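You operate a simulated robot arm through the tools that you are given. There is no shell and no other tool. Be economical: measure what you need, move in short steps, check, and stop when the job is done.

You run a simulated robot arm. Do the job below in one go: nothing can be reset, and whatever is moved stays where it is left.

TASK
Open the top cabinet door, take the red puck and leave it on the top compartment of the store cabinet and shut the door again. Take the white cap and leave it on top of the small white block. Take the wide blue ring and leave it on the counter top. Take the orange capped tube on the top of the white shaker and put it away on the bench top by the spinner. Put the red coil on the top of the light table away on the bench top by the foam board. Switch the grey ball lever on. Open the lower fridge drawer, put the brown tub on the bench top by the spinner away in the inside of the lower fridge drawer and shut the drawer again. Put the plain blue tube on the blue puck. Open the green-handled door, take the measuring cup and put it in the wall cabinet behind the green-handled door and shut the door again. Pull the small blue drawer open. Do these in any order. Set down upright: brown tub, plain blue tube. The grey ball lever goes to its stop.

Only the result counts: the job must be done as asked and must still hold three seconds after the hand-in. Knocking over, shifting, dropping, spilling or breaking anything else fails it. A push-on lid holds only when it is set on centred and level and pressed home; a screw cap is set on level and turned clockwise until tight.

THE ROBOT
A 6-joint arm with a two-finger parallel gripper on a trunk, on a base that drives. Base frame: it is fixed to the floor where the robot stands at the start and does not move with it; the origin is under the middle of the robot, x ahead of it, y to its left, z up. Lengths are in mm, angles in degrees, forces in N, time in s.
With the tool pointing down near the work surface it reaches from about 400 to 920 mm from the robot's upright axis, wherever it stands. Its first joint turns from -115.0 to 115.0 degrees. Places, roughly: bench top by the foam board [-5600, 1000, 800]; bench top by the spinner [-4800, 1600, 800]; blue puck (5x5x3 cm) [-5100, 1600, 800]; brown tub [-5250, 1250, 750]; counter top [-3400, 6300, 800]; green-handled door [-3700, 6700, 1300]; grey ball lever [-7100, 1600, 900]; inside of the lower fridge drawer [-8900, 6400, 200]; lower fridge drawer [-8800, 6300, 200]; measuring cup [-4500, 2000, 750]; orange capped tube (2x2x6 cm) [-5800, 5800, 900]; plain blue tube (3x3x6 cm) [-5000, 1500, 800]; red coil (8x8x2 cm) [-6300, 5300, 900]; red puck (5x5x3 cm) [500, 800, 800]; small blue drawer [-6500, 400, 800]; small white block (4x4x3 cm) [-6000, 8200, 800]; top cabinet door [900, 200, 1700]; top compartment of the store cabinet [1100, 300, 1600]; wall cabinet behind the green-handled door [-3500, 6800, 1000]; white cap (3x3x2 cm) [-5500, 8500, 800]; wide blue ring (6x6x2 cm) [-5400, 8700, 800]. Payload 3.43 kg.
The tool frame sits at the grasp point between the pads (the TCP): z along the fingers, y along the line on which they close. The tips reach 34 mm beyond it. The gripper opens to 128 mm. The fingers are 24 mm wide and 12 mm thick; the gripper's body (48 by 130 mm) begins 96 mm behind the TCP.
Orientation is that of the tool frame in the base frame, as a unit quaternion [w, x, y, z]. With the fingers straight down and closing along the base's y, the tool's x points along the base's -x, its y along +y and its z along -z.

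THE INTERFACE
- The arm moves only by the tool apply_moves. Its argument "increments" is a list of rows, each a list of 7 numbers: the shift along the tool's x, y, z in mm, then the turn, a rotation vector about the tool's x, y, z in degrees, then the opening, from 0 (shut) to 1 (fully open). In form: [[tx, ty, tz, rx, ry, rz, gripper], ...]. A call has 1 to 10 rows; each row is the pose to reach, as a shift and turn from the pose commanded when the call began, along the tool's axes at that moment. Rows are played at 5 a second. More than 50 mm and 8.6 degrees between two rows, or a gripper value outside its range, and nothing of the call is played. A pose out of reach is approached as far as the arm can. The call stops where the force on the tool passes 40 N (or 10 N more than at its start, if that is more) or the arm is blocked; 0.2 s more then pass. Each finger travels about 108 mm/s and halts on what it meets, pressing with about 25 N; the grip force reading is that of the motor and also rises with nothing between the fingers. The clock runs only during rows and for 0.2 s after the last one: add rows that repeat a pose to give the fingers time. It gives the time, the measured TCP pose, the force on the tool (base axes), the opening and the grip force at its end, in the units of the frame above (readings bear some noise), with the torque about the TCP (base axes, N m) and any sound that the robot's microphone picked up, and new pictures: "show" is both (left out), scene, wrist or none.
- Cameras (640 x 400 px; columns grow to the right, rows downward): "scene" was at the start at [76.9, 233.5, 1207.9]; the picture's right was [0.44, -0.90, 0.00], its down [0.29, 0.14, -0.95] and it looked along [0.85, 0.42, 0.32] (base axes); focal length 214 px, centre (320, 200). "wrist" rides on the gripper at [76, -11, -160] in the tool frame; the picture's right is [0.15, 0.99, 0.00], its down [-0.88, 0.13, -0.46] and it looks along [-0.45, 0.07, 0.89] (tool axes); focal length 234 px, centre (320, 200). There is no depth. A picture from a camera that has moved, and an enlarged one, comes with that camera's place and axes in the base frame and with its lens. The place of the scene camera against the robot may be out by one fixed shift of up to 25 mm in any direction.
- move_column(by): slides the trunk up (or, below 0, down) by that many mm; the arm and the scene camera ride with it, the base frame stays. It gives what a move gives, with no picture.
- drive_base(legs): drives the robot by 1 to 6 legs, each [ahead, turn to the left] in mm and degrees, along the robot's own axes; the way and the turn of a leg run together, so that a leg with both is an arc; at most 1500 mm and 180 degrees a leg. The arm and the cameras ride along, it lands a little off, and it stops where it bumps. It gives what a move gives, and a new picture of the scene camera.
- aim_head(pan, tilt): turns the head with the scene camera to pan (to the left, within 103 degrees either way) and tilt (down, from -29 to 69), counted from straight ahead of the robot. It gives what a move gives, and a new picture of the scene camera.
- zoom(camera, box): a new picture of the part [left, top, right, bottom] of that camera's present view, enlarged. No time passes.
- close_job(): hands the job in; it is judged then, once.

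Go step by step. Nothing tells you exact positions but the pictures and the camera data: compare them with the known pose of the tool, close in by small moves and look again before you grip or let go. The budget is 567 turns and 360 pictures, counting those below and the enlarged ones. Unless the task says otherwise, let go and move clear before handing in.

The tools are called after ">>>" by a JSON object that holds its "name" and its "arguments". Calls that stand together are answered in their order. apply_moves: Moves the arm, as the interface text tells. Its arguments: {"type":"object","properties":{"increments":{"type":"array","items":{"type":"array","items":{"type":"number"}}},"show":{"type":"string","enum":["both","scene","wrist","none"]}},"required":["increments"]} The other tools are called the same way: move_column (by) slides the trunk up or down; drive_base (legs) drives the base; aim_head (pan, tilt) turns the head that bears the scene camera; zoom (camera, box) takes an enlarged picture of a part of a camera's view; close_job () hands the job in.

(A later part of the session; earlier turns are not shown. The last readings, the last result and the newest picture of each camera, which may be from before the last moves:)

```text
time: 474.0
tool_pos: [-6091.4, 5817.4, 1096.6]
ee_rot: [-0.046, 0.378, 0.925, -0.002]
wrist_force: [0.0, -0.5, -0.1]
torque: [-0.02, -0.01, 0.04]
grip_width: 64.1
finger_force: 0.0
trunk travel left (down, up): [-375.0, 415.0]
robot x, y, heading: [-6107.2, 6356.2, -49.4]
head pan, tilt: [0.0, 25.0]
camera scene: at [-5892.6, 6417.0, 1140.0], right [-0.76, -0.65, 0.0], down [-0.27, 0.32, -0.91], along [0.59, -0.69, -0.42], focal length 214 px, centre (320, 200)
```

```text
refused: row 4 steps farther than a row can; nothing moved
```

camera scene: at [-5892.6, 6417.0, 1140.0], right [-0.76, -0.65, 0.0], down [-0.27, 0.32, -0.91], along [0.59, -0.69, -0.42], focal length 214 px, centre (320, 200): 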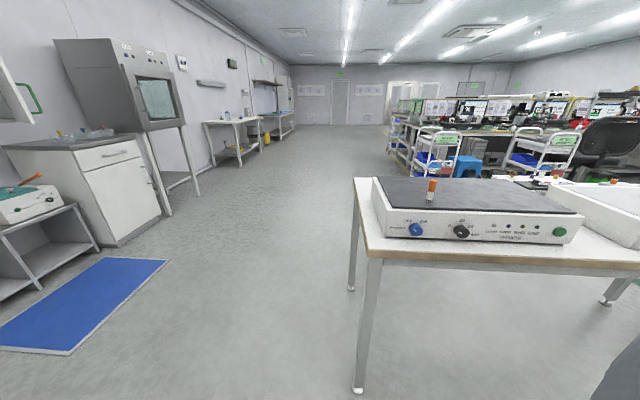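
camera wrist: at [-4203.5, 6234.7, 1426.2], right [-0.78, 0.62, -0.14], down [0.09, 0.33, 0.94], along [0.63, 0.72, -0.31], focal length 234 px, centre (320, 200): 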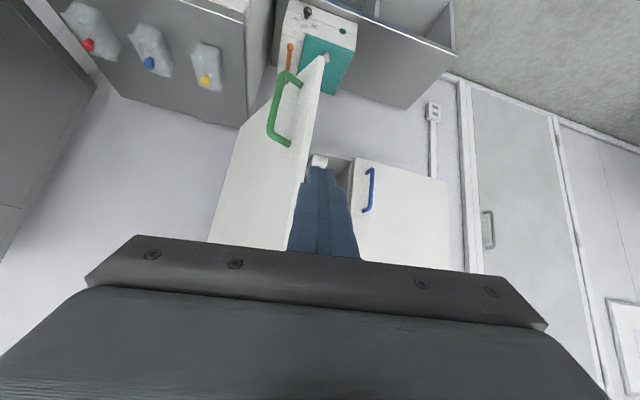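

>>> {"name": "apply_moves", "arguments": {"increments": [[-20, 45, 0, -1, -2, 0, 0.5], [-40, 90, 0, -2, -4.8, 0, 0.5], [-60, 135, 0, -2.3, -4.8, 0, 0.5], [-70, 170, 25, -2.3, -4.8, 0, 0.5]], "show": "wrist"}}

```text
time: 475.0
tool_pos: [-5924.6, 5892.3, 1060.0]
ee_rot: [0.0, 0.379, 0.925, 0.0]
wrist_force: [-0.5, -1.2, 0.0]
torque: [-0.02, -0.03, 0.03]
grip_width: 63.8
finger_force: 0.1
trunk travel left (down, up): [-375.0, 415.0]
robot x, y, heading: [-6108.4, 6357.9, -49.8]
head pan, tilt: [0.0, 25.0]
camera wrist: at [-5987.1, 5937.8, 1218.9], right [0.59, 0.81, 0.0], down [0.72, -0.53, 0.46], along [0.37, -0.27, -0.89], focal length 234 px, centre (320, 200)
```

wrist: 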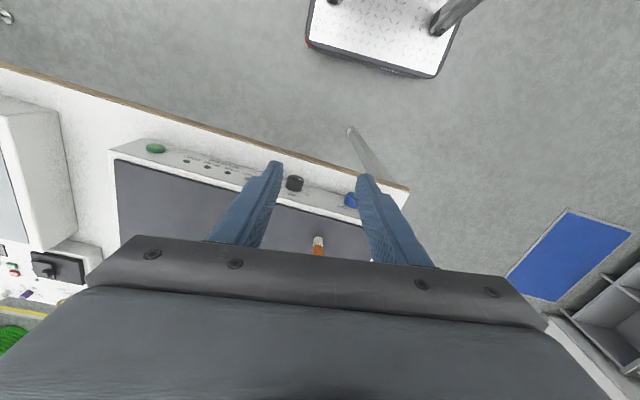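

>>> {"name": "apply_moves", "arguments": {"increments": [[-45, 6, 10, 0, 0, 0, 0.5], [-90, 12, 20, 0, 0, 0, 0.5], [-135, 18, 30, 0, 0, 0, 0.5], [-150, 20, 60, 0, 0, 0, 0.5]], "show": "wrist"}}

```text
time: 476.0
tool_pos: [-5804.1, 5799.4, 1000.2]
ee_rot: [0.0, 0.379, 0.925, 0.002]
wrist_force: [0.3, 0.9, 0.6]
torque: [-0.02, 0.0, 0.0]
grip_width: 63.8
finger_force: 0.1
trunk travel left (down, up): [-375.0, 415.0]
robot x, y, heading: [-6108.2, 6356.7, -49.6]
head pan, tilt: [0.0, 25.0]
camera wrist: at [-5865.2, 5845.5, 1160.5], right [0.59, 0.81, 0.0], down [0.72, -0.53, 0.46], along [0.37, -0.27, -0.89], focal length 234 px, centre (320, 200)
```

wrist: 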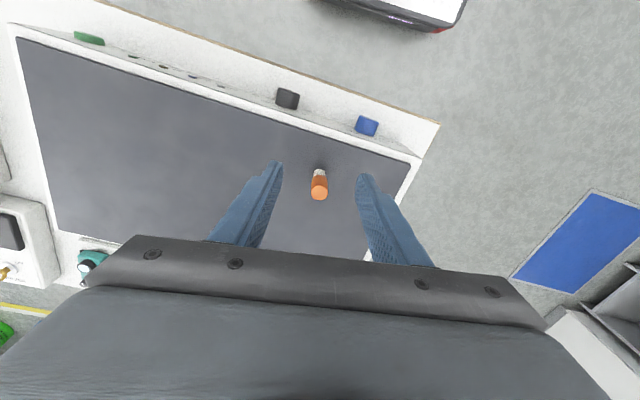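

Tube top at about [-5776, 5778, 915]. Descending over it.

>>> {"name": "apply_moves", "arguments": {"increments": [[-18, 1, 10, 0, 0, 0, 0.5], [-35, 2, 50, 0, 0, 0, 0.5], [-35, 2, 75, 0, 0, 0, 0.5]], "show": "wrist"}}

```text
time: 476.8
tool_pos: [-5776.4, 5777.1, 925.1]
ee_rot: [0.0, 0.379, 0.926, 0.0]
wrist_force: [0.3, 0.0, 0.3]
torque: [-0.03, -0.02, 0.0]
grip_width: 64.2
finger_force: 0.0
trunk travel left (down, up): [-375.0, 415.0]
robot x, y, heading: [-6107.1, 6359.3, -49.7]
head pan, tilt: [0.0, 25.0]
camera wrist: at [-5838.9, 5823.2, 1083.8], right [0.59, 0.81, 0.0], down [0.72, -0.53, 0.46], along [0.37, -0.27, -0.89], focal length 234 px, centre (320, 200)
```

wrist: 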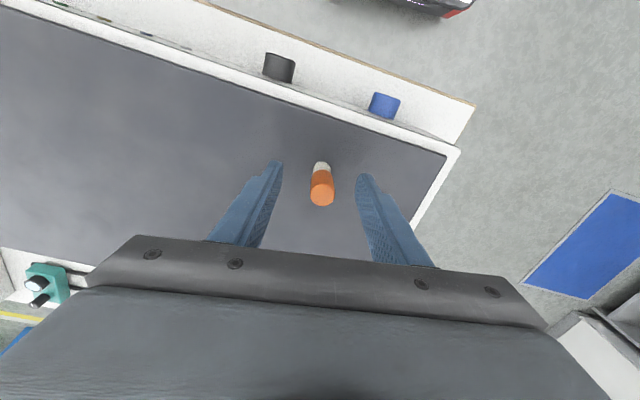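

>>> {"name": "apply_moves", "arguments": {"increments": [[0, 1, 26, 0, 0, 0, 0.5], [0, 1, 26, 0, 0, 0, 0.2], [0, 1, 26, 0, 0, 0, 0.05], [0, 1, 26, 0, 0, 0, 0.05], [0, 1, 26, 0, 0, 0, 0.05]], "show": "wrist"}}

```text
time: 478.0
tool_pos: [-5776.5, 5777.3, 899.1]
ee_rot: [0.0, 0.378, 0.926, 0.0]
wrist_force: [-1.1, -0.5, 0.6]
torque: [0.02, 0.03, 0.0]
grip_width: 18.9
finger_force: 25.8
trunk travel left (down, up): [-375.0, 415.0]
robot x, y, heading: [-6107.0, 6355.6, -49.6]
head pan, tilt: [0.0, 25.0]
camera wrist: at [-5838.7, 5822.9, 1058.5], right [0.59, 0.81, 0.0], down [0.72, -0.53, 0.46], along [0.37, -0.27, -0.89], focal length 234 px, centre (320, 200)
```

wrist: 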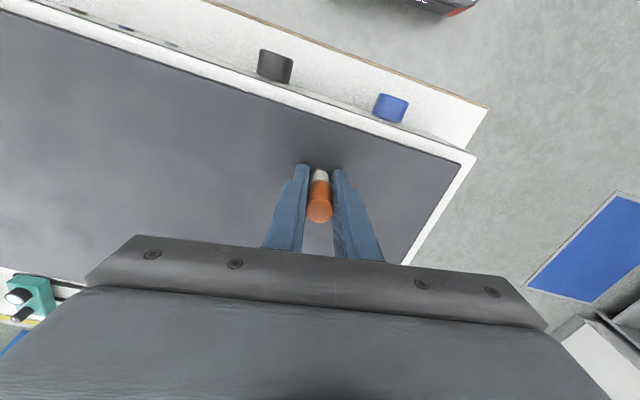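

Tube held. I'll lift, retract, and carry it around to the right-hand end of the spinner bench.

>>> {"name": "apply_moves", "arguments": {"increments": [[0, 0, -45, 0, 0, 0, 0.05], [0, 0, -90, 0, 0, 0, 0.05], [45, 0, -110, 0, 0, 0, 0.05], [90, 0, -120, 0, 0, 0, 0.05], [135, 0, -120, 0, 0, 0, 0.05], [170, 0, -120, 0, 0, 0, 0.05]], "show": "none"}}

>>> {"name": "drive_base", "arguments": {"legs": [[0, 88], [680, 0], [0, -90], [1500, 0], [500, 0]]}}

```text
time: 479.4
tool_pos: [-5897.1, 5898.1, 1017.3]
ee_rot: [0.001, 0.379, 0.925, 0.001]
wrist_force: [0.6, -1.4, -0.7]
torque: [0.04, 0.02, -0.03]
grip_width: 18.9
finger_force: 25.7
trunk travel left (down, up): [-375.0, 415.0]
robot x, y, heading: [-6106.8, 6356.3, -49.6]
head pan, tilt: [0.0, 25.0]
```

```text
time: 500.3
tool_pos: [-4168.3, 4704.6, 1018.6]
ee_rot: [0.001, 0.401, 0.916, 0.0]
wrist_force: [0.5, -0.6, 0.0]
torque: [-0.02, -0.03, -0.01]
grip_width: 19.0
finger_force: 25.0
trunk travel left (down, up): [-375.0, 415.0]
robot x, y, heading: [-4352.8, 5172.4, -52.3]
head pan, tilt: [0.0, 25.0]
camera scene: at [-4137.5, 5222.5, 1140.0], right [-0.79, -0.61, 0.0], down [-0.26, 0.33, -0.91], along [0.55, -0.72, -0.42], focal length 214 px, centre (320, 200)
```

scene: 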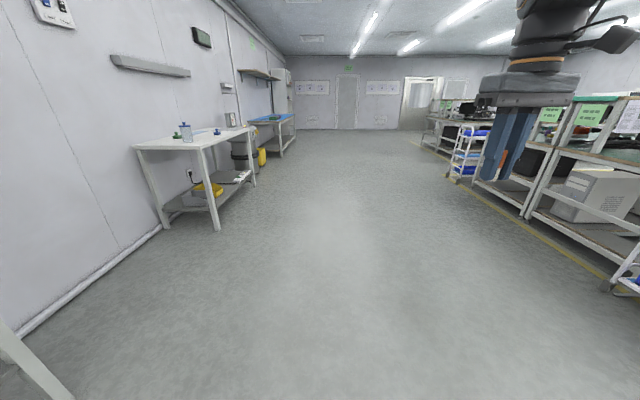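

>>> {"name": "drive_base", "arguments": {"legs": [[0, -23.5], [1500, 0], [1250, 0], [0, -66]]}}

>>> {"name": "aim_head", "arguments": {"pan": 10, "tilt": 25}}

```text
time: 517.7
tool_pos: [-4050.0, 2314.3, 1019.1]
ee_rot: [0.0, 0.92, 0.391, 0.001]
wrist_force: [0.0, -0.3, 0.0]
torque: [0.03, 0.0, 0.0]
grip_width: 19.0
finger_force: 25.2
trunk travel left (down, up): [-375.0, 415.0]
robot x, y, heading: [-3594.8, 2532.1, -139.0]
head pan, tilt: [0.0, 25.0]
camera scene: at [-3529.5, 2325.1, 1140.0], right [-0.66, 0.75, 0.0], down [0.32, 0.28, -0.91], along [-0.68, -0.59, -0.42], focal length 214 px, centre (320, 200)
```

scene: 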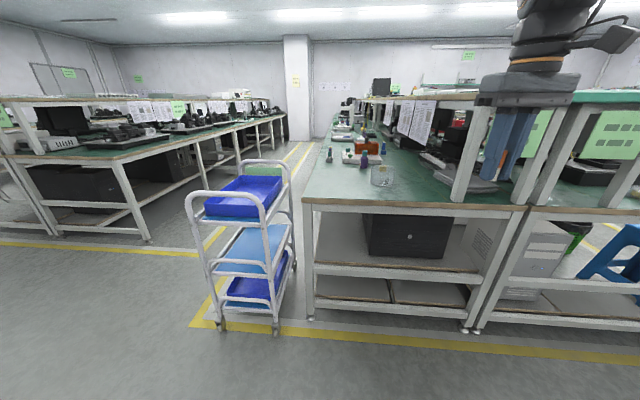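

```text
time: 518.5
tool_pos: [-4052.1, 2314.7, 1018.1]
ee_rot: [0.0, 0.92, 0.392, 0.0]
wrist_force: [0.4, -0.1, 0.0]
torque: [-0.04, 0.03, 0.02]
grip_width: 18.7
finger_force: 25.1
trunk travel left (down, up): [-375.0, 415.0]
robot x, y, heading: [-3592.6, 2531.8, -139.0]
head pan, tilt: [10.0, 25.0]
camera scene: at [-3518.0, 2314.0, 1140.0], right [-0.78, 0.63, 0.0], down [0.27, 0.33, -0.91], along [-0.57, -0.7, -0.42], focal length 214 px, centre (320, 200)
```

scene: 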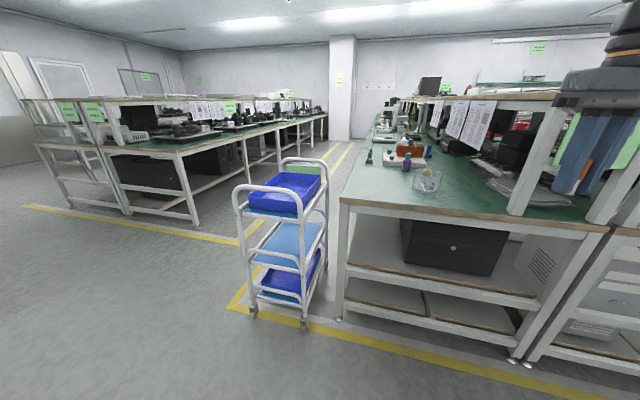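

>>> {"name": "drive_base", "arguments": {"legs": [[0, -2.5], [420, 0]]}}

>>> {"name": "aim_head", "arguments": {"pan": -5, "tilt": 30}}

>>> {"name": "zoom", "arguments": {"camera": "scene", "box": [180, 100, 440, 280]}}

```text
time: 521.4
tool_pos: [-4384.0, 2078.2, 1018.6]
ee_rot: [0.001, 0.929, 0.371, 0.0]
wrist_force: [0.2, -0.1, 0.1]
torque: [0.04, 0.03, -0.01]
grip_width: 19.0
finger_force: 24.8
trunk travel left (down, up): [-375.0, 415.0]
robot x, y, heading: [-3917.0, 2271.6, -141.7]
head pan, tilt: [10.0, 25.0]
camera scene: at [-3852.1, 2053.4, 1140.0], right [-0.75, 0.66, 0.0], down [0.28, 0.32, -0.91], along [-0.6, -0.68, -0.42], focal length 214 px, centre (320, 200)
```

scene: 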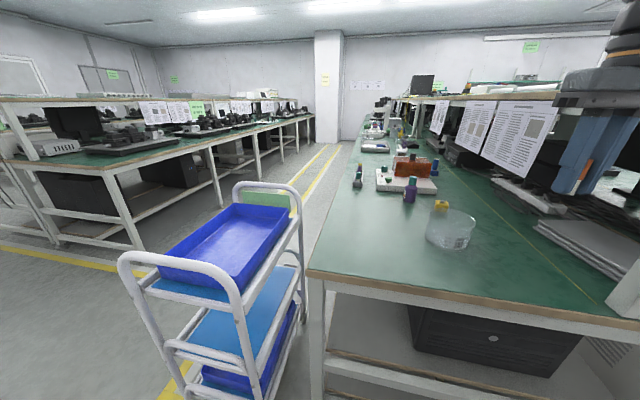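

```text
time: 522.2
tool_pos: [-4384.7, 2079.0, 1019.1]
ee_rot: [0.001, 0.929, 0.37, -0.001]
wrist_force: [0.2, 0.7, 0.0]
torque: [-0.02, -0.03, 0.02]
grip_width: 18.8
finger_force: 24.6
trunk travel left (down, up): [-375.0, 415.0]
robot x, y, heading: [-3922.3, 2273.7, -142.0]
head pan, tilt: [-5.0, 30.0]
camera scene: at [-3866.4, 2072.5, 1132.0], right [-0.55, 0.83, 0.0], down [0.42, 0.28, -0.87], along [-0.72, -0.48, -0.5], focal length 214 px, centre (320, 200)
```

scene: 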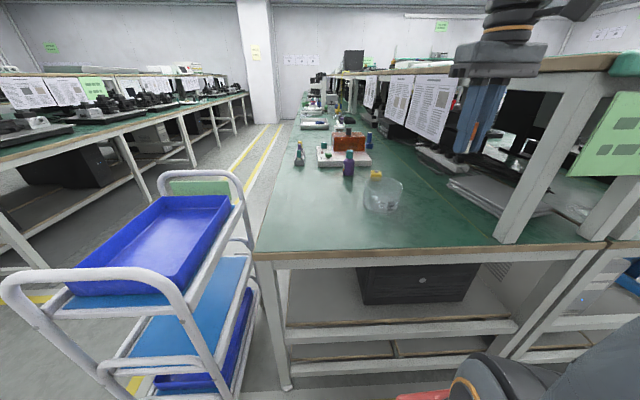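

```text
2.22 times, centred on (310, 190) of scene
camera zoom: at [-3866.4, 2072.5, 1132.0], right [-0.55, 0.83, 0.0], down [0.42, 0.28, -0.87], along [-0.72, -0.48, -0.5], focal length 477 px, centre (342, 222)
```

zoom: 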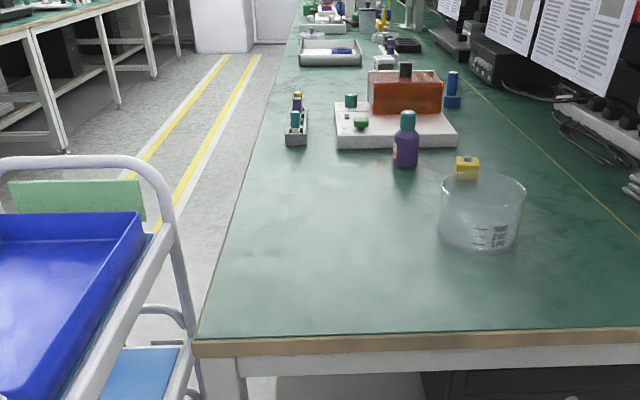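

I'm at the bench's right end; there's free space right of the spinner. Moving the orange tube over there.

>>> {"name": "apply_moves", "arguments": {"increments": [[-40, 26, 0, 0, 0, 0, 0.05], [-80, 51, 0, 0, 0, 0, 0.05], [-120, 77, 0, 0, 0, 0, 0.05], [-160, 102, 0, 0, 0, 0, 0.05], [-200, 128, 0, 0, 0, 0, 0.05], [-240, 153, 0, 0, 0, 0, 0.05], [-280, 179, 0, 0, 0, 0, 0.05], [-320, 204, 0, 0, 0, 0, 0.05], [-350, 224, 20, 0, 0, 0, 0.05], [-368, 235, 60, 0, 0, 0, 0.05]], "show": "wrist"}}

```text
time: 524.4
tool_pos: [-4489.4, 1655.1, 959.9]
ee_rot: [0.001, 0.929, 0.37, -0.001]
wrist_force: [0.6, 0.9, -0.1]
torque: [-0.03, 0.05, 0.0]
grip_width: 19.1
finger_force: 25.0
trunk travel left (down, up): [-375.0, 415.0]
robot x, y, heading: [-3913.9, 2270.7, -141.8]
head pan, tilt: [-5.0, 30.0]
camera wrist: at [-4441.7, 1717.0, 1120.4], right [0.79, -0.62, 0.0], down [-0.55, -0.7, 0.46], along [-0.28, -0.36, -0.89], focal length 234 px, centre (320, 200)
```

wrist: 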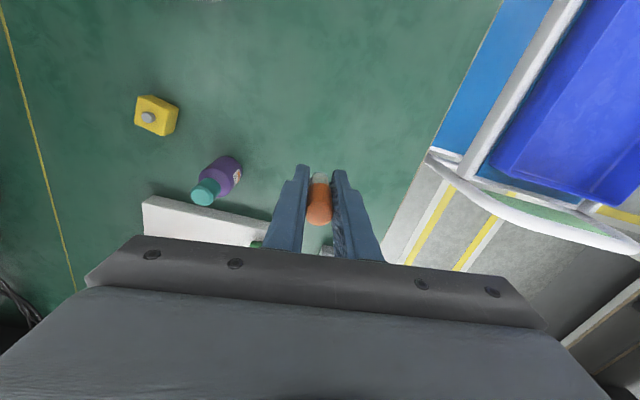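

The spot below is clear. Lowering the tube.

>>> {"name": "apply_moves", "arguments": {"increments": [[0, 0, 45, 0, 0, 0, 0.05], [0, 0, 90, 0, 0, 0, 0.05], [0, 0, 135, 0, 0, 0, 0.05], [0, 0, 160, 0, 0, 0, 0.05], [0, 0, 168, 0, 0, 0, 0.05]], "show": "none"}}

>>> {"name": "apply_moves", "arguments": {"increments": [[0, 0, 2, 0, 0, 0, 0.05], [0, 0, 4, 0, 0, 0, 0.05]], "show": "wrist"}}

```text
time: 525.6
tool_pos: [-4489.6, 1653.2, 794.3]
ee_rot: [0.003, 0.929, 0.371, -0.004]
wrist_force: [-0.2, 0.4, 19.9]
torque: [-0.06, 0.06, 0.01]
grip_width: 19.7
finger_force: 24.4
trunk travel left (down, up): [-375.0, 415.0]
robot x, y, heading: [-3916.7, 2273.0, -141.7]
head pan, tilt: [-5.0, 30.0]
```

```text
time: 526.1
tool_pos: [-4490.9, 1653.1, 794.1]
ee_rot: [0.003, 0.929, 0.371, -0.004]
wrist_force: [1.0, 1.0, 10.4]
torque: [0.1, -0.02, -0.01]
grip_width: 18.9
finger_force: 25.0
trunk travel left (down, up): [-375.0, 415.0]
robot x, y, heading: [-3919.9, 2269.5, -141.7]
head pan, tilt: [-5.0, 30.0]
stopped in row 2: the force on the tool passed its limit at 43 N (the readings are from after the stop); the commanded pose is now the measured one
camera wrist: at [-4441.9, 1716.1, 952.9], right [0.79, -0.62, 0.0], down [-0.55, -0.7, 0.46], along [-0.29, -0.37, -0.89], focal length 234 px, centre (320, 200)
```

wrist: 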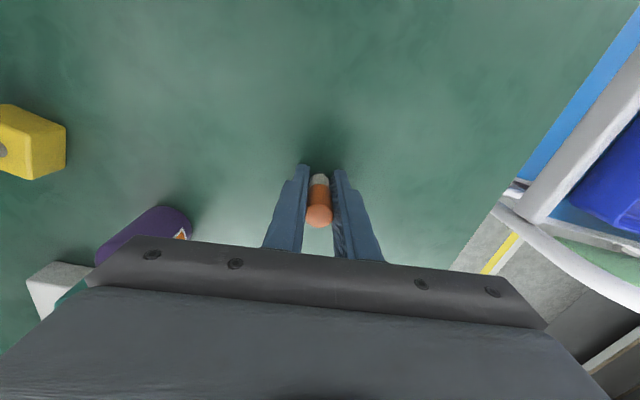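

On the bench. Releasing and rising.

>>> {"name": "apply_moves", "arguments": {"increments": [[0, 0, 0, 0, 0, 0, 0.2], [0, 0, 0, 0, 0, 0, 0.35], [0, 0, 0, 0, 0, 0, 0.4], [0, 0, -40, 0, 0, 0, 0.4], [0, 0, -85, 0, 0, 0, 0.4], [0, 0, -130, 0, 0, 0, 0.4]], "show": "wrist"}}

```text
time: 527.5
tool_pos: [-4491.0, 1655.6, 920.3]
ee_rot: [0.002, 0.929, 0.37, -0.002]
wrist_force: [1.3, 0.1, -0.1]
torque: [0.0, -0.01, 0.04]
grip_width: 51.1
finger_force: 0.2
trunk travel left (down, up): [-375.0, 415.0]
robot x, y, heading: [-3915.6, 2275.1, -141.6]
head pan, tilt: [-5.0, 30.0]
camera wrist: at [-4442.7, 1717.2, 1080.7], right [0.79, -0.62, 0.0], down [-0.55, -0.7, 0.46], along [-0.28, -0.36, -0.89], focal length 234 px, centre (320, 200)
```

wrist: 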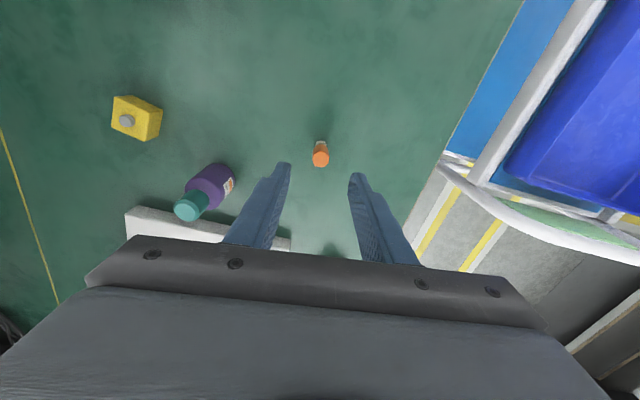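

Tube placed. Now the measuring cup: moving back over it for a look.

>>> {"name": "apply_moves", "arguments": {"increments": [[0, 0, -45, 0, 0, 0, 0.6], [20, -12, -85, 0, 0, 0, 0.8], [60, -35, -100, 0, 0, 0, 1], [100, -58, -100, 0, 0, 0, 1], [140, -82, -100, 0, 0, 0, 1], [180, -105, -100, 0, 0, 0, 1], [220, -128, -100, 0, 0, 0, 1], [260, -152, -100, 0, 0, 0, 1], [278, -162, -100, 0, 0, 0, 1]], "show": "wrist"}}

```text
time: 529.5
tool_pos: [-4398.8, 1962.7, 1022.3]
ee_rot: [0.002, 0.929, 0.371, -0.002]
wrist_force: [-0.5, -0.7, -0.3]
torque: [-0.01, 0.0, 0.02]
grip_width: 127.8
finger_force: 0.0
trunk travel left (down, up): [-375.0, 415.0]
robot x, y, heading: [-3918.5, 2273.8, -141.8]
head pan, tilt: [-5.0, 30.0]
camera wrist: at [-4350.2, 2025.8, 1180.9], right [0.79, -0.62, 0.0], down [-0.55, -0.7, 0.46], along [-0.29, -0.36, -0.89], focal length 234 px, centre (320, 200)
```

wrist: 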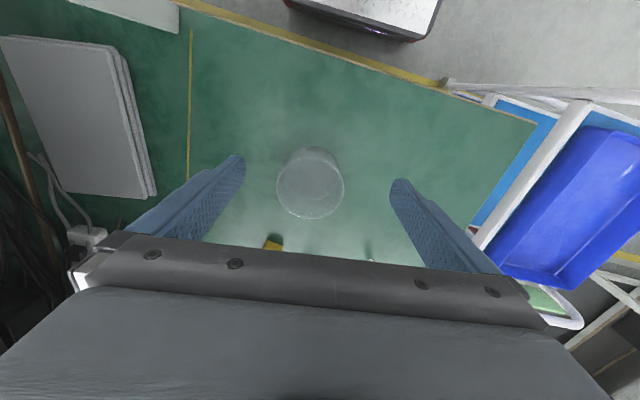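

The cup is about 110 mm across at [-4459, 1914]. I'll pitch the tool 50° and approach to grip it across its diameter.

>>> {"name": "apply_moves", "arguments": {"increments": [[20, 0, -20, 0, -8.4, 0, 1], [40, 0, -20, 0, -16.8, 0, 1], [50, 0, 0, 0, -25, 0, 1], [50, -3, 30, 0, -33.4, 0, 1], [45, -5, 65, 0, -41.8, 0, 1], [35, -5, 100, 0, -50, 0, 1]], "show": "wrist"}}

```text
time: 530.9
tool_pos: [-4411.4, 1983.2, 904.2]
ee_rot: [0.158, 0.841, 0.335, -0.394]
wrist_force: [-0.7, -0.1, -0.6]
torque: [0.0, -0.01, -0.04]
grip_width: 128.0
finger_force: 0.1
out of reach, approached as far as the arm can: row 3, 4, 5, 6
trunk travel left (down, up): [-375.0, 415.0]
robot x, y, heading: [-3918.2, 2274.8, -141.6]
head pan, tilt: [-5.0, 30.0]
camera wrist: at [-4293.3, 2110.2, 946.8], right [0.75, -0.65, -0.11], down [-0.06, -0.24, 0.97], along [-0.66, -0.72, -0.22], focal length 234 px, centre (320, 200)
```

wrist: 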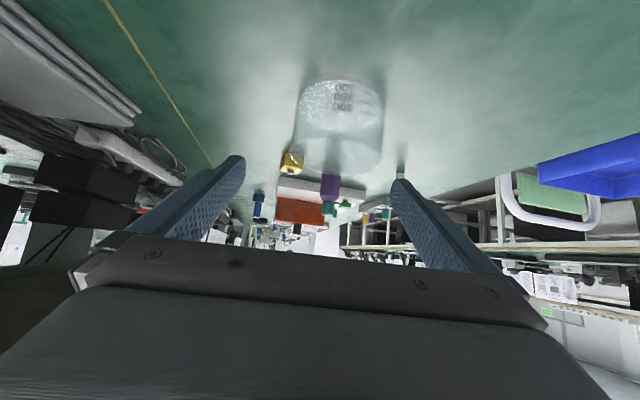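

>>> {"name": "apply_moves", "arguments": {"increments": [[10, 11, 20, 0, 0, 0, 1], [20, 22, 50, 0, 0, 0, 1], [20, 22, 85, 0, 0, 0, 1]], "show": "wrist"}}

```text
time: 531.7
tool_pos: [-4430.4, 1929.9, 833.0]
ee_rot: [0.158, 0.84, 0.335, -0.395]
wrist_force: [0.8, -0.5, 0.9]
torque: [-0.01, 0.0, -0.01]
grip_width: 127.9
finger_force: 0.0
trunk travel left (down, up): [-375.0, 415.0]
robot x, y, heading: [-3915.9, 2275.6, -141.4]
head pan, tilt: [-5.0, 30.0]
camera wrist: at [-4314.3, 2058.2, 876.6], right [0.75, -0.65, -0.11], down [-0.06, -0.24, 0.97], along [-0.66, -0.72, -0.22], focal length 234 px, centre (320, 200)
```

wrist: 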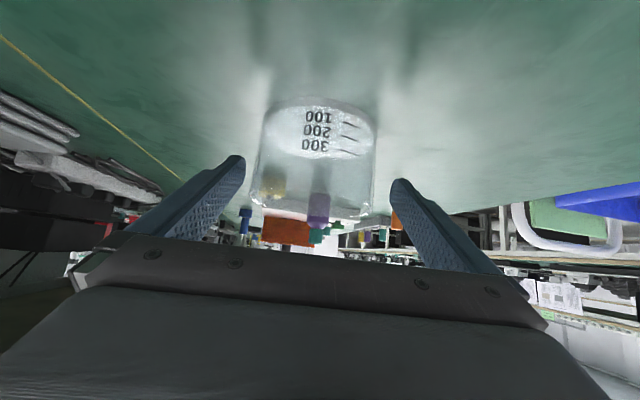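

>>> {"name": "apply_moves", "arguments": {"increments": [[-3, -4, 20, 0, 0, 0, 1], [-5, -5, 38, 0, 0, 0, 1]], "show": "wrist"}}

```text
time: 532.3
tool_pos: [-4458.2, 1911.8, 812.4]
ee_rot: [0.158, 0.84, 0.335, -0.395]
wrist_force: [-1.0, 0.3, 0.1]
torque: [-0.02, 0.0, 0.01]
grip_width: 127.8
finger_force: 0.0
trunk travel left (down, up): [-375.0, 415.0]
robot x, y, heading: [-3917.3, 2274.3, -141.5]
head pan, tilt: [-5.0, 30.0]
camera wrist: at [-4341.9, 2038.7, 856.0], right [0.75, -0.65, -0.11], down [-0.06, -0.24, 0.97], along [-0.66, -0.72, -0.22], focal length 234 px, centre (320, 200)
```

wrist: 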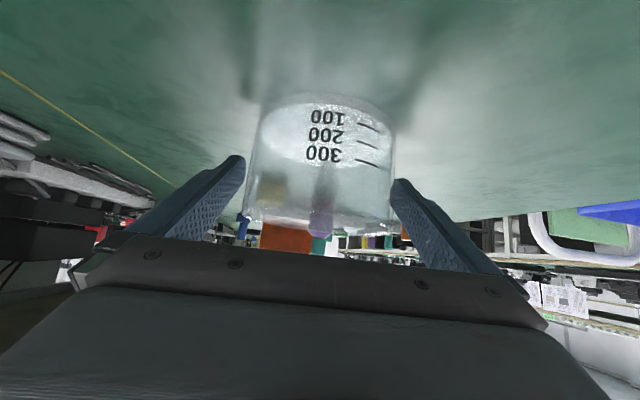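

The cup may be too wide to straddle safely, so I'll back off and instead grip its wall from above, one finger inside. Re-measuring first.

>>> {"name": "apply_moves", "arguments": {"increments": [[0, 0, -45, 0, 0, 0, 1], [0, 0, -90, 0, 0, 0, 1], [0, 0, -120, 0, 6, 0, 0.8], [20, 0, -135, 0, 14, 0, 0.6], [30, 0, -140, 0, 22, 0, 0.4], [20, 0, -140, 0, 30, 0, 0.35]], "show": "wrist"}}

```text
time: 533.7
tool_pos: [-4369.2, 1993.5, 886.6]
ee_rot: [0.066, 0.914, 0.364, -0.165]
wrist_force: [0.9, 0.5, -0.3]
torque: [-0.02, 0.05, 0.02]
grip_width: 45.2
finger_force: 0.1
out of reach, approached as far as the arm can: row 4
trunk travel left (down, up): [-375.0, 415.0]
robot x, y, heading: [-3915.9, 2271.2, -141.6]
head pan, tilt: [-5.0, 30.0]
camera wrist: at [-4284.9, 2090.3, 1010.2], right [0.78, -0.62, -0.05], down [-0.4, -0.55, 0.73], along [-0.48, -0.55, -0.68], focal length 234 px, centre (320, 200)
```

wrist: 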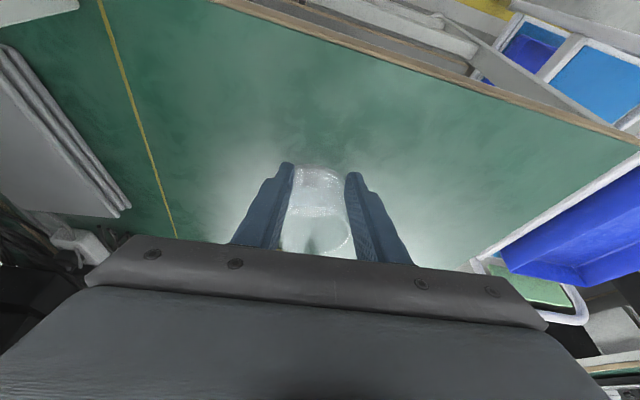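

>>> {"name": "apply_moves", "arguments": {"increments": [[0, 0, 0, 0, 0, 0, 0.7], [0, 0, 0, 0, 0, 0, 1], [0, 0, 0, 0, 0, 0, 1]], "show": "none"}}

>>> {"name": "zoom", "arguments": {"camera": "wrist", "box": [230, 130, 410, 260]}}

```text
time: 534.5
tool_pos: [-4369.6, 1992.3, 887.0]
ee_rot: [0.066, 0.914, 0.365, -0.164]
wrist_force: [0.1, -0.3, -0.1]
torque: [-0.01, 0.01, 0.01]
grip_width: 127.9
finger_force: 0.1
trunk travel left (down, up): [-375.0, 415.0]
robot x, y, heading: [-3916.2, 2272.5, -141.9]
head pan, tilt: [-5.0, 30.0]
```

```text
3.08 times, centred on (320, 195) of wrist
camera zoom: at [-4285.3, 2090.1, 1009.8], right [0.78, -0.62, -0.05], down [-0.39, -0.55, 0.73], along [-0.48, -0.55, -0.68], focal length 720 px, centre (320, 215)
```

zoom: 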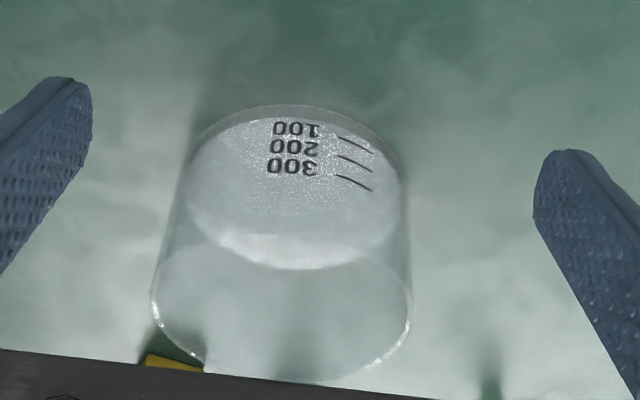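

The cup is about 118 mm in diameter and 76 mm tall, axis at [-4471, 1900]. I'll grip its left wall from above.

>>> {"name": "apply_moves", "arguments": {"increments": [[-30, 18, 10, 0, 0, 0, 0.7], [-65, 37, 25, 0, 0, 0, 0.4], [-100, 55, 40, 0, 0, 0, 0.32], [-103, 55, 55, 0, 0, 0, 0.32]], "show": "wrist"}}

>>> {"name": "zoom", "arguments": {"camera": "wrist", "box": [200, 110, 420, 260]}}

```text
time: 535.5
tool_pos: [-4416.6, 1873.5, 869.9]
ee_rot: [0.066, 0.914, 0.365, -0.164]
wrist_force: [0.1, 0.2, 1.3]
torque: [-0.03, 0.0, 0.01]
grip_width: 41.2
finger_force: 0.0
trunk travel left (down, up): [-375.0, 415.0]
robot x, y, heading: [-3918.3, 2271.6, -141.7]
head pan, tilt: [-5.0, 30.0]
camera wrist: at [-4332.8, 1969.7, 993.8], right [0.78, -0.62, -0.05], down [-0.39, -0.55, 0.73], along [-0.48, -0.55, -0.68], focal length 234 px, centre (320, 200)
```

wrist: 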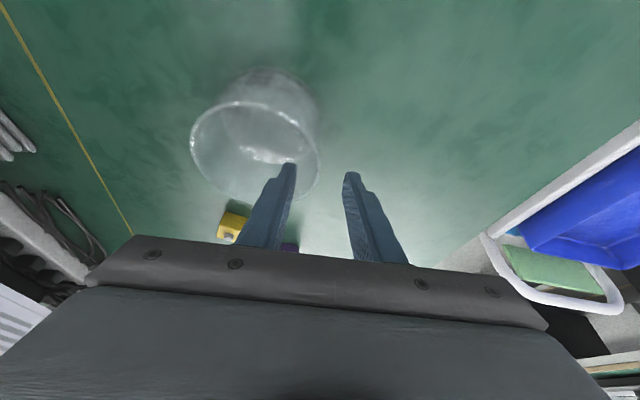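

```text
2.67 times, centred on (310, 185) of wrist
camera zoom: at [-4332.8, 1969.7, 993.8], right [0.78, -0.62, -0.05], down [-0.39, -0.55, 0.73], along [-0.48, -0.55, -0.68], focal length 624 px, centre (347, 240)
```

zoom: 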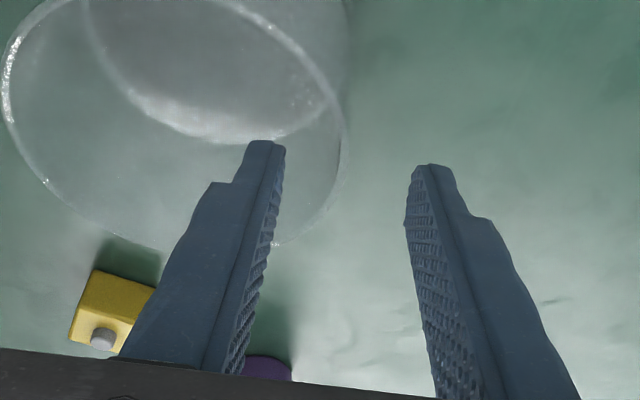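

Cross-checking the views gives the cup's axis at [-4454, 1918], rim z 836, diameter about 107 — so straddling works with ~10 mm per side. Going back to the pitched approach.

>>> {"name": "apply_moves", "arguments": {"increments": [[0, 0, -45, 0, 0, 0, 0.5], [10, -20, -90, 0, -6, 0, 0.8], [30, -55, -105, 0, -12, 0, 1], [50, -64, -105, 0, -18, 0, 1], [70, -64, -100, 0, -24, 0, 1], [85, -64, -90, 0, -30, 0, 1]], "show": "wrist"}}

```text
refused: row 2 steps farther than a row can; nothing moved
```

>>> {"name": "apply_moves", "arguments": {"increments": [[0, 0, -45, 0, 0, 0, 0.5], [10, -20, -85, 0, -6, 0, 0.8], [25, -55, -100, 0, -12, 0, 1], [45, -64, -105, 0, -18, 0, 1], [65, -64, -100, 0, -24, 0, 1], [85, -64, -90, 0, -30, 0, 1]], "show": "wrist"}}

```text
time: 536.9
tool_pos: [-4414.1, 1989.8, 906.6]
ee_rot: [0.159, 0.84, 0.334, -0.396]
wrist_force: [0.2, 0.2, 0.0]
torque: [0.02, 0.0, 0.01]
grip_width: 127.9
finger_force: 0.0
out of reach, approached as far as the arm can: row 4, 5, 6
trunk travel left (down, up): [-375.0, 415.0]
robot x, y, heading: [-3918.2, 2273.4, -141.7]
head pan, tilt: [-5.0, 30.0]
camera wrist: at [-4297.4, 2116.4, 950.3], right [0.75, -0.65, -0.11], down [-0.06, -0.24, 0.97], along [-0.66, -0.72, -0.22], focal length 234 px, centre (320, 200)
```

wrist: 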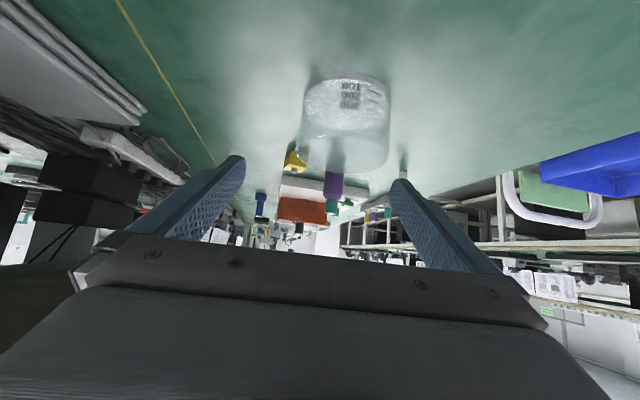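

>>> {"name": "apply_moves", "arguments": {"increments": [[16, 13, 20, 0, 0, 0, 1], [32, 26, 50, 0, 0, 0, 1], [33, 26, 85, 0, 0, 0, 1], [33, 26, 105, 0, 0, 0, 1]], "show": "wrist"}}

```text
time: 537.9
tool_pos: [-4439.6, 1927.7, 814.7]
ee_rot: [0.158, 0.84, 0.335, -0.396]
wrist_force: [-0.2, -0.5, 0.8]
torque: [0.03, 0.02, 0.03]
grip_width: 127.9
finger_force: 0.0
trunk travel left (down, up): [-375.0, 415.0]
robot x, y, heading: [-3919.1, 2272.8, -141.5]
head pan, tilt: [-5.0, 30.0]
camera wrist: at [-4321.6, 2054.3, 858.0], right [0.75, -0.65, -0.11], down [-0.06, -0.24, 0.97], along [-0.66, -0.72, -0.22], focal length 234 px, centre (320, 200)
```

wrist: 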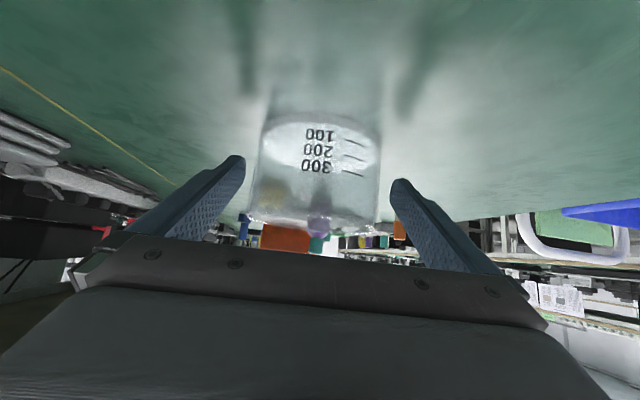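

Centred. Advancing 20 mm more and closing gently.

>>> {"name": "apply_moves", "arguments": {"increments": [[0, -1, 10, 0, 0, 0, 1], [0, -1, 20, 0, 0, 0, 1], [0, -1, 20, 0, 0, 0, 0.9], [0, -1, 20, 0, 0, 0, 0.75], [0, -1, 20, 0, 0, 0, 0.7], [0, -1, 20, 0, 0, 0, 0.7]], "show": "wrist"}}

```text
time: 539.3
tool_pos: [-4449.0, 1917.7, 801.4]
ee_rot: [0.159, 0.841, 0.335, -0.395]
wrist_force: [-0.2, -0.7, 0.4]
torque: [0.04, 0.13, 0.06]
grip_width: 110.6
finger_force: 24.8
trunk travel left (down, up): [-375.0, 415.0]
robot x, y, heading: [-3919.5, 2276.0, -141.9]
head pan, tilt: [-5.0, 30.0]
camera wrist: at [-4333.5, 2044.8, 845.2], right [0.75, -0.65, -0.11], down [-0.06, -0.24, 0.97], along [-0.66, -0.72, -0.22], focal length 234 px, centre (320, 200)
```

wrist: 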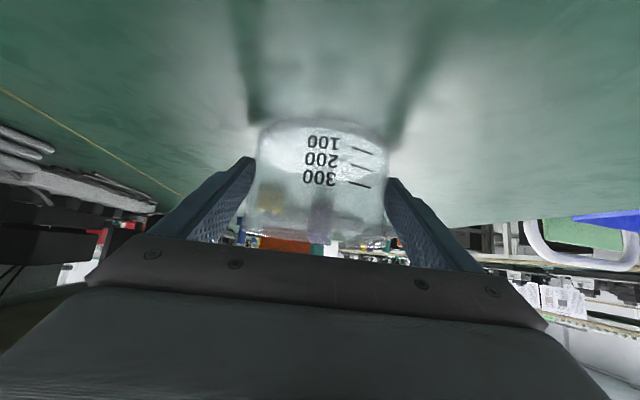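

Cup gripped at 110.6 mm. Lifting it straight up.

>>> {"name": "apply_moves", "arguments": {"increments": [[-15, 0, -13, 0, 0, 0, 0.7], [-46, 0, -38, 0, 0, 0, 0.7], [-77, 0, -64, 0, 0, 0, 0.7], [-108, 0, -90, 0, 0, 0, 0.7], [-139, 0, -115, 0, 0, 0, 0.7]], "show": "wrist"}}

```text
time: 540.5
tool_pos: [-4451.1, 1918.5, 981.9]
ee_rot: [0.158, 0.84, 0.335, -0.396]
wrist_force: [-0.6, 0.5, -2.3]
torque: [-0.02, 0.01, -0.01]
grip_width: 110.6
finger_force: 25.1
trunk travel left (down, up): [-375.0, 415.0]
robot x, y, heading: [-3914.1, 2271.0, -141.7]
head pan, tilt: [-5.0, 30.0]
camera wrist: at [-4334.9, 2045.8, 1025.2], right [0.75, -0.65, -0.11], down [-0.06, -0.24, 0.97], along [-0.66, -0.72, -0.22], focal length 234 px, centre (320, 200)
```

wrist: 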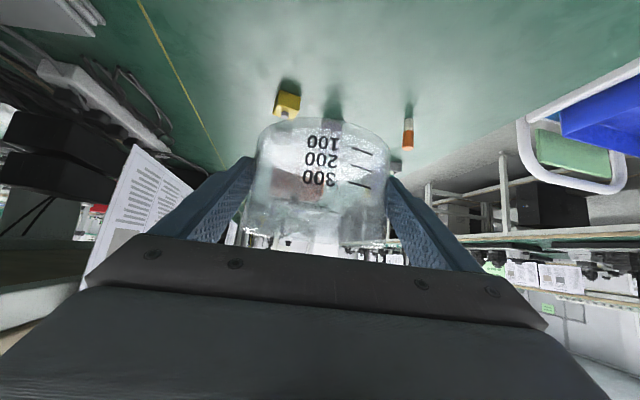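

Cup is secure. Driving it to the wall cabinet.

>>> {"name": "drive_base", "arguments": {"legs": [[-500, 0], [0, -107], [1500, 0], [1490, 0], [0, -39]]}}

```text
time: 563.8
tool_pos: [-4400.9, 5947.6, 981.1]
ee_rot: [0.331, -0.567, 0.705, 0.268]
wrist_force: [0.7, -0.6, -1.8]
torque: [-0.03, 0.02, 0.01]
grip_width: 110.4
finger_force: 25.1
trunk travel left (down, up): [-375.0, 415.0]
robot x, y, heading: [-4651.6, 5356.6, 72.2]
head pan, tilt: [-5.0, 30.0]
camera scene: at [-4791.6, 5503.5, 1132.0], right [0.92, -0.38, 0.0], down [-0.19, -0.46, -0.87], along [0.33, 0.8, -0.5], focal length 214 px, centre (320, 200)
```

scene: 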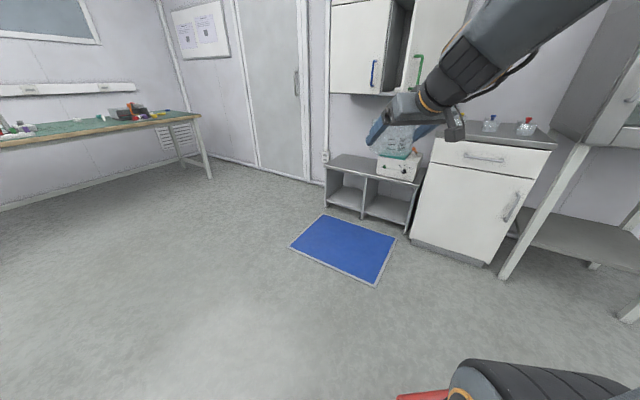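

>>> {"name": "drive_base", "arguments": {"legs": [[0, 25.5], [905, 0], [0, -72.7]]}}

>>> {"name": "move_column", "arguments": {"by": 250}}

>>> {"name": "aim_head", "arguments": {"pan": 0, "tilt": 10}}

```text
time: 573.0
tool_pos: [-4182.9, 6471.0, 982.0]
ee_rot: [0.41, -0.241, 0.872, 0.115]
wrist_force: [0.2, 0.5, -2.1]
torque: [-0.03, 0.03, -0.02]
grip_width: 110.5
finger_force: 25.0
trunk travel left (down, up): [-375.0, 415.0]
robot x, y, heading: [-4780.8, 6243.6, 25.7]
head pan, tilt: [-5.0, 30.0]
camera scene: at [-4774.7, 6455.2, 1132.0], right [0.36, -0.93, 0.0], down [-0.47, -0.18, -0.87], along [0.81, 0.31, -0.5], focal length 214 px, centre (320, 200)
```

scene: 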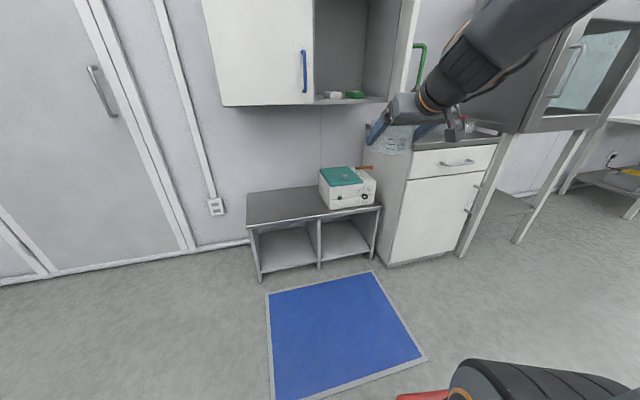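

```text
time: 575.6
tool_pos: [-4182.6, 6471.8, 1231.4]
ee_rot: [0.41, -0.241, 0.872, 0.114]
wrist_force: [0.0, -0.2, -1.9]
torque: [-0.02, 0.02, -0.02]
grip_width: 110.6
finger_force: 24.9
trunk travel left (down, up): [-625.0, 165.0]
robot x, y, heading: [-4783.2, 6242.3, 25.8]
head pan, tilt: [-5.0, 30.0]
```

```text
time: 576.4
tool_pos: [-4182.3, 6470.2, 1231.4]
ee_rot: [0.41, -0.242, 0.872, 0.115]
wrist_force: [1.4, -0.3, -1.9]
torque: [-0.05, 0.07, 0.0]
grip_width: 110.8
finger_force: 24.9
trunk travel left (down, up): [-625.0, 165.0]
robot x, y, heading: [-4780.0, 6244.4, 26.0]
head pan, tilt: [0.0, 10.0]
camera scene: at [-4838.1, 6433.2, 1414.3], right [0.44, -0.9, 0.0], down [-0.16, -0.08, -0.98], along [0.89, 0.43, -0.17], focal length 214 px, centre (320, 200)
```

scene: 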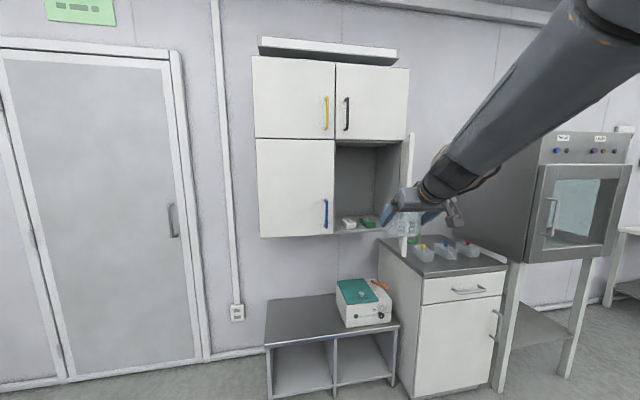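

>>> {"name": "zoom", "arguments": {"camera": "scene", "box": [325, 190, 415, 245]}}

```text
7.11 times, centred on (370, 218) of scene
camera zoom: at [-4838.1, 6433.2, 1414.3], right [0.44, -0.9, 0.0], down [-0.16, -0.08, -0.98], along [0.89, 0.43, -0.17], focal length 1525 px, centre (-36, 76)
```

zoom: 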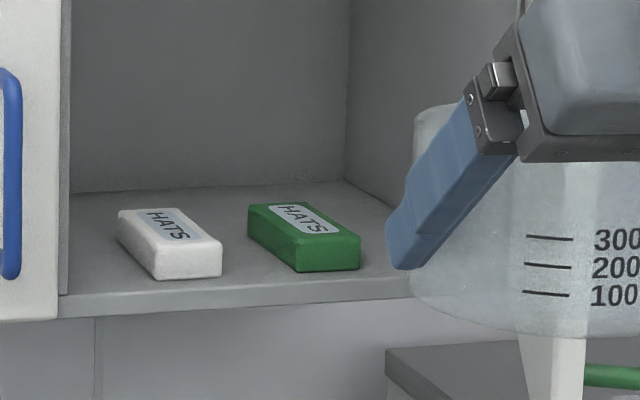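

Boxes occupy 27–133 mm of depth and the back wall is at about 296 mm, so the cup fits behind them. I'll set the height to clear the boxes and drive in along the line.

>>> {"name": "apply_moves", "arguments": {"increments": [[27, 0, 22, 2, 0, 1.7, 0.7], [50, 0, 42, 3.5, 0, 3, 0.7]], "show": "none"}}

>>> {"name": "drive_base", "arguments": {"legs": [[0, 2.2], [300, 0]]}}

```text
time: 577.0
tool_pos: [-4182.8, 6470.5, 1166.9]
ee_rot: [0.414, -0.205, 0.881, 0.099]
wrist_force: [-0.4, 0.1, -2.7]
torque: [-0.03, 0.06, 0.01]
grip_width: 110.5
finger_force: 25.1
trunk travel left (down, up): [-625.0, 165.0]
robot x, y, heading: [-4781.5, 6240.3, 25.9]
head pan, tilt: [0.0, 10.0]
```

```text
time: 579.4
tool_pos: [-3930.3, 6633.2, 1167.7]
ee_rot: [0.412, -0.222, 0.877, 0.106]
wrist_force: [0.2, 0.2, -2.0]
torque: [-0.01, 0.04, 0.02]
grip_width: 110.5
finger_force: 24.7
trunk travel left (down, up): [-625.0, 165.0]
robot x, y, heading: [-4519.5, 6382.8, 28.3]
head pan, tilt: [0.0, 10.0]
camera scene: at [-4584.3, 6570.2, 1414.3], right [0.47, -0.88, 0.0], down [-0.15, -0.08, -0.98], along [0.87, 0.47, -0.17], focal length 214 px, centre (320, 200)
```

scene: 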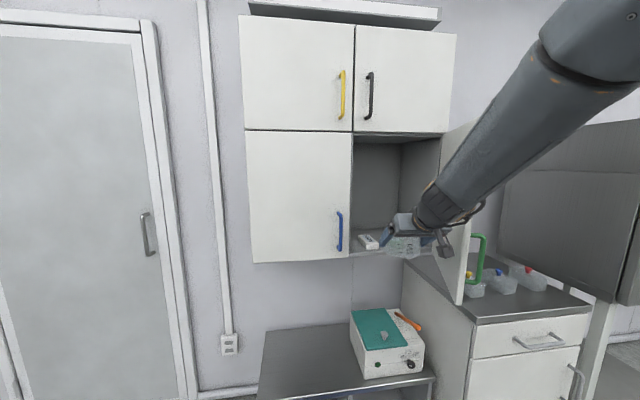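

Clear so far. Driving the rest of the way in.

>>> {"name": "drive_base", "arguments": {"legs": [[0, -2], [280, 0]]}}

>>> {"name": "apply_moves", "arguments": {"increments": [[0, 0, 0, 0, 0, 0, 0.7]], "show": "wrist"}}

```text
time: 581.8
tool_pos: [-3667.1, 6742.0, 1166.3]
ee_rot: [0.414, -0.21, 0.88, 0.101]
wrist_force: [0.4, 0.2, -2.0]
torque: [0.0, 0.04, 0.04]
grip_width: 110.4
finger_force: 25.0
trunk travel left (down, up): [-625.0, 165.0]
robot x, y, heading: [-4266.8, 6511.6, 26.4]
head pan, tilt: [0.0, 10.0]
camera scene: at [-4322.5, 6698.9, 1414.4], right [0.45, -0.9, 0.0], down [-0.16, -0.08, -0.98], along [0.88, 0.44, -0.17], focal length 214 px, centre (320, 200)
```

scene: 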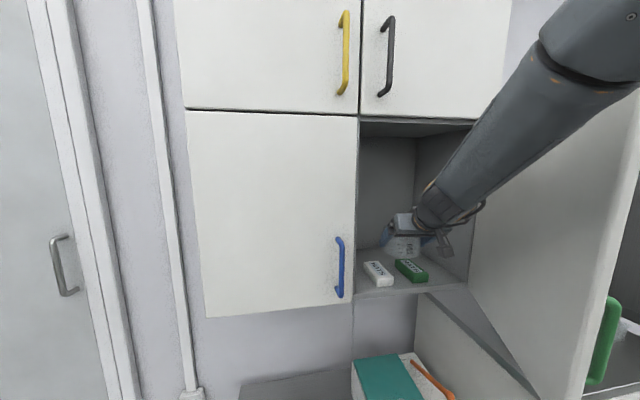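

```text
time: 582.2
tool_pos: [-3667.4, 6742.3, 1166.0]
ee_rot: [0.414, -0.209, 0.88, 0.1]
wrist_force: [-0.2, 0.0, -2.4]
torque: [-0.02, 0.03, -0.01]
grip_width: 110.4
finger_force: 25.0
trunk travel left (down, up): [-625.0, 165.0]
robot x, y, heading: [-4264.9, 6507.0, 26.3]
head pan, tilt: [0.0, 10.0]
camera wrist: at [-3813.8, 6655.5, 1209.5], right [-0.53, 0.84, -0.11], down [0.13, 0.21, 0.97], along [0.84, 0.5, -0.22], focal length 234 px, centre (320, 200)
```

wrist: 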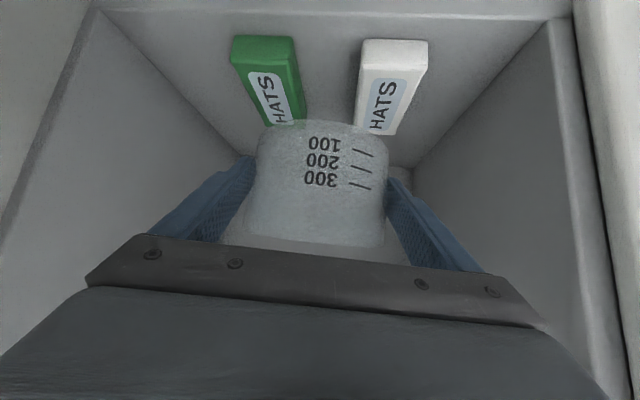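

The cup is inside, above the boxes. Moving it back to about 214 mm depth.

>>> {"name": "apply_moves", "arguments": {"increments": [[-28, 3, 34, 0, 0, 0, 0.7], [-56, 6.5, 68, 0, 0, 0, 0.7], [-84, 10, 102, 0, 0, 0, 0.7], [-112, 13, 135.5, 0, 0, 0, 0.7]], "show": "wrist"}}

```text
time: 583.2
tool_pos: [-3515.9, 6831.8, 1166.1]
ee_rot: [0.414, -0.21, 0.88, 0.101]
wrist_force: [-0.5, 0.0, -1.5]
torque: [-0.04, 0.07, 0.0]
grip_width: 110.4
finger_force: 25.1
trunk travel left (down, up): [-625.0, 165.0]
robot x, y, heading: [-4266.2, 6510.9, 26.5]
head pan, tilt: [0.0, 10.0]
camera wrist: at [-3663.3, 6746.1, 1209.2], right [-0.53, 0.84, -0.11], down [0.13, 0.21, 0.97], along [0.84, 0.5, -0.22], focal length 234 px, centre (320, 200)
```

wrist: 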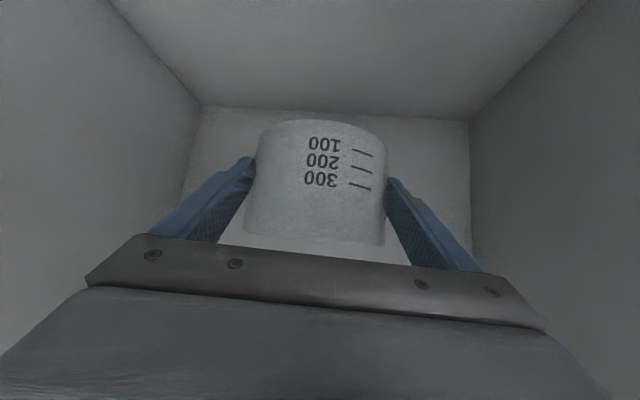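

Positioned with ~25–30 mm margins front and back. Lowering toward the floor.

>>> {"name": "apply_moves", "arguments": {"increments": [[23, 1, 19, 0, 0, 0, 0.7], [46, 1, 38, 0, 0, 0, 0.7]], "show": "none"}}

>>> {"name": "apply_moves", "arguments": {"increments": [[3, 0, 2.5, 0, 0, 0, 0.7], [6, 0, 5, 0, 0, 0, 0.7], [9, 0, 7.5, 0, 0, 0, 0.7]], "show": "none"}}

```text
time: 583.8
tool_pos: [-3514.9, 6834.5, 1105.8]
ee_rot: [0.413, -0.209, 0.881, 0.1]
wrist_force: [-0.5, -0.7, -1.7]
torque: [-0.03, 0.04, -0.01]
grip_width: 110.1
finger_force: 25.2
trunk travel left (down, up): [-625.0, 165.0]
robot x, y, heading: [-4264.9, 6507.6, 26.2]
head pan, tilt: [0.0, 10.0]
```

```text
time: 584.6
tool_pos: [-3514.9, 6832.9, 1094.5]
ee_rot: [0.413, -0.209, 0.881, 0.1]
wrist_force: [0.0, -0.3, -1.7]
torque: [0.0, 0.03, 0.03]
grip_width: 110.5
finger_force: 25.1
trunk travel left (down, up): [-625.0, 165.0]
robot x, y, heading: [-4262.7, 6508.5, 26.6]
head pan, tilt: [0.0, 10.0]
```

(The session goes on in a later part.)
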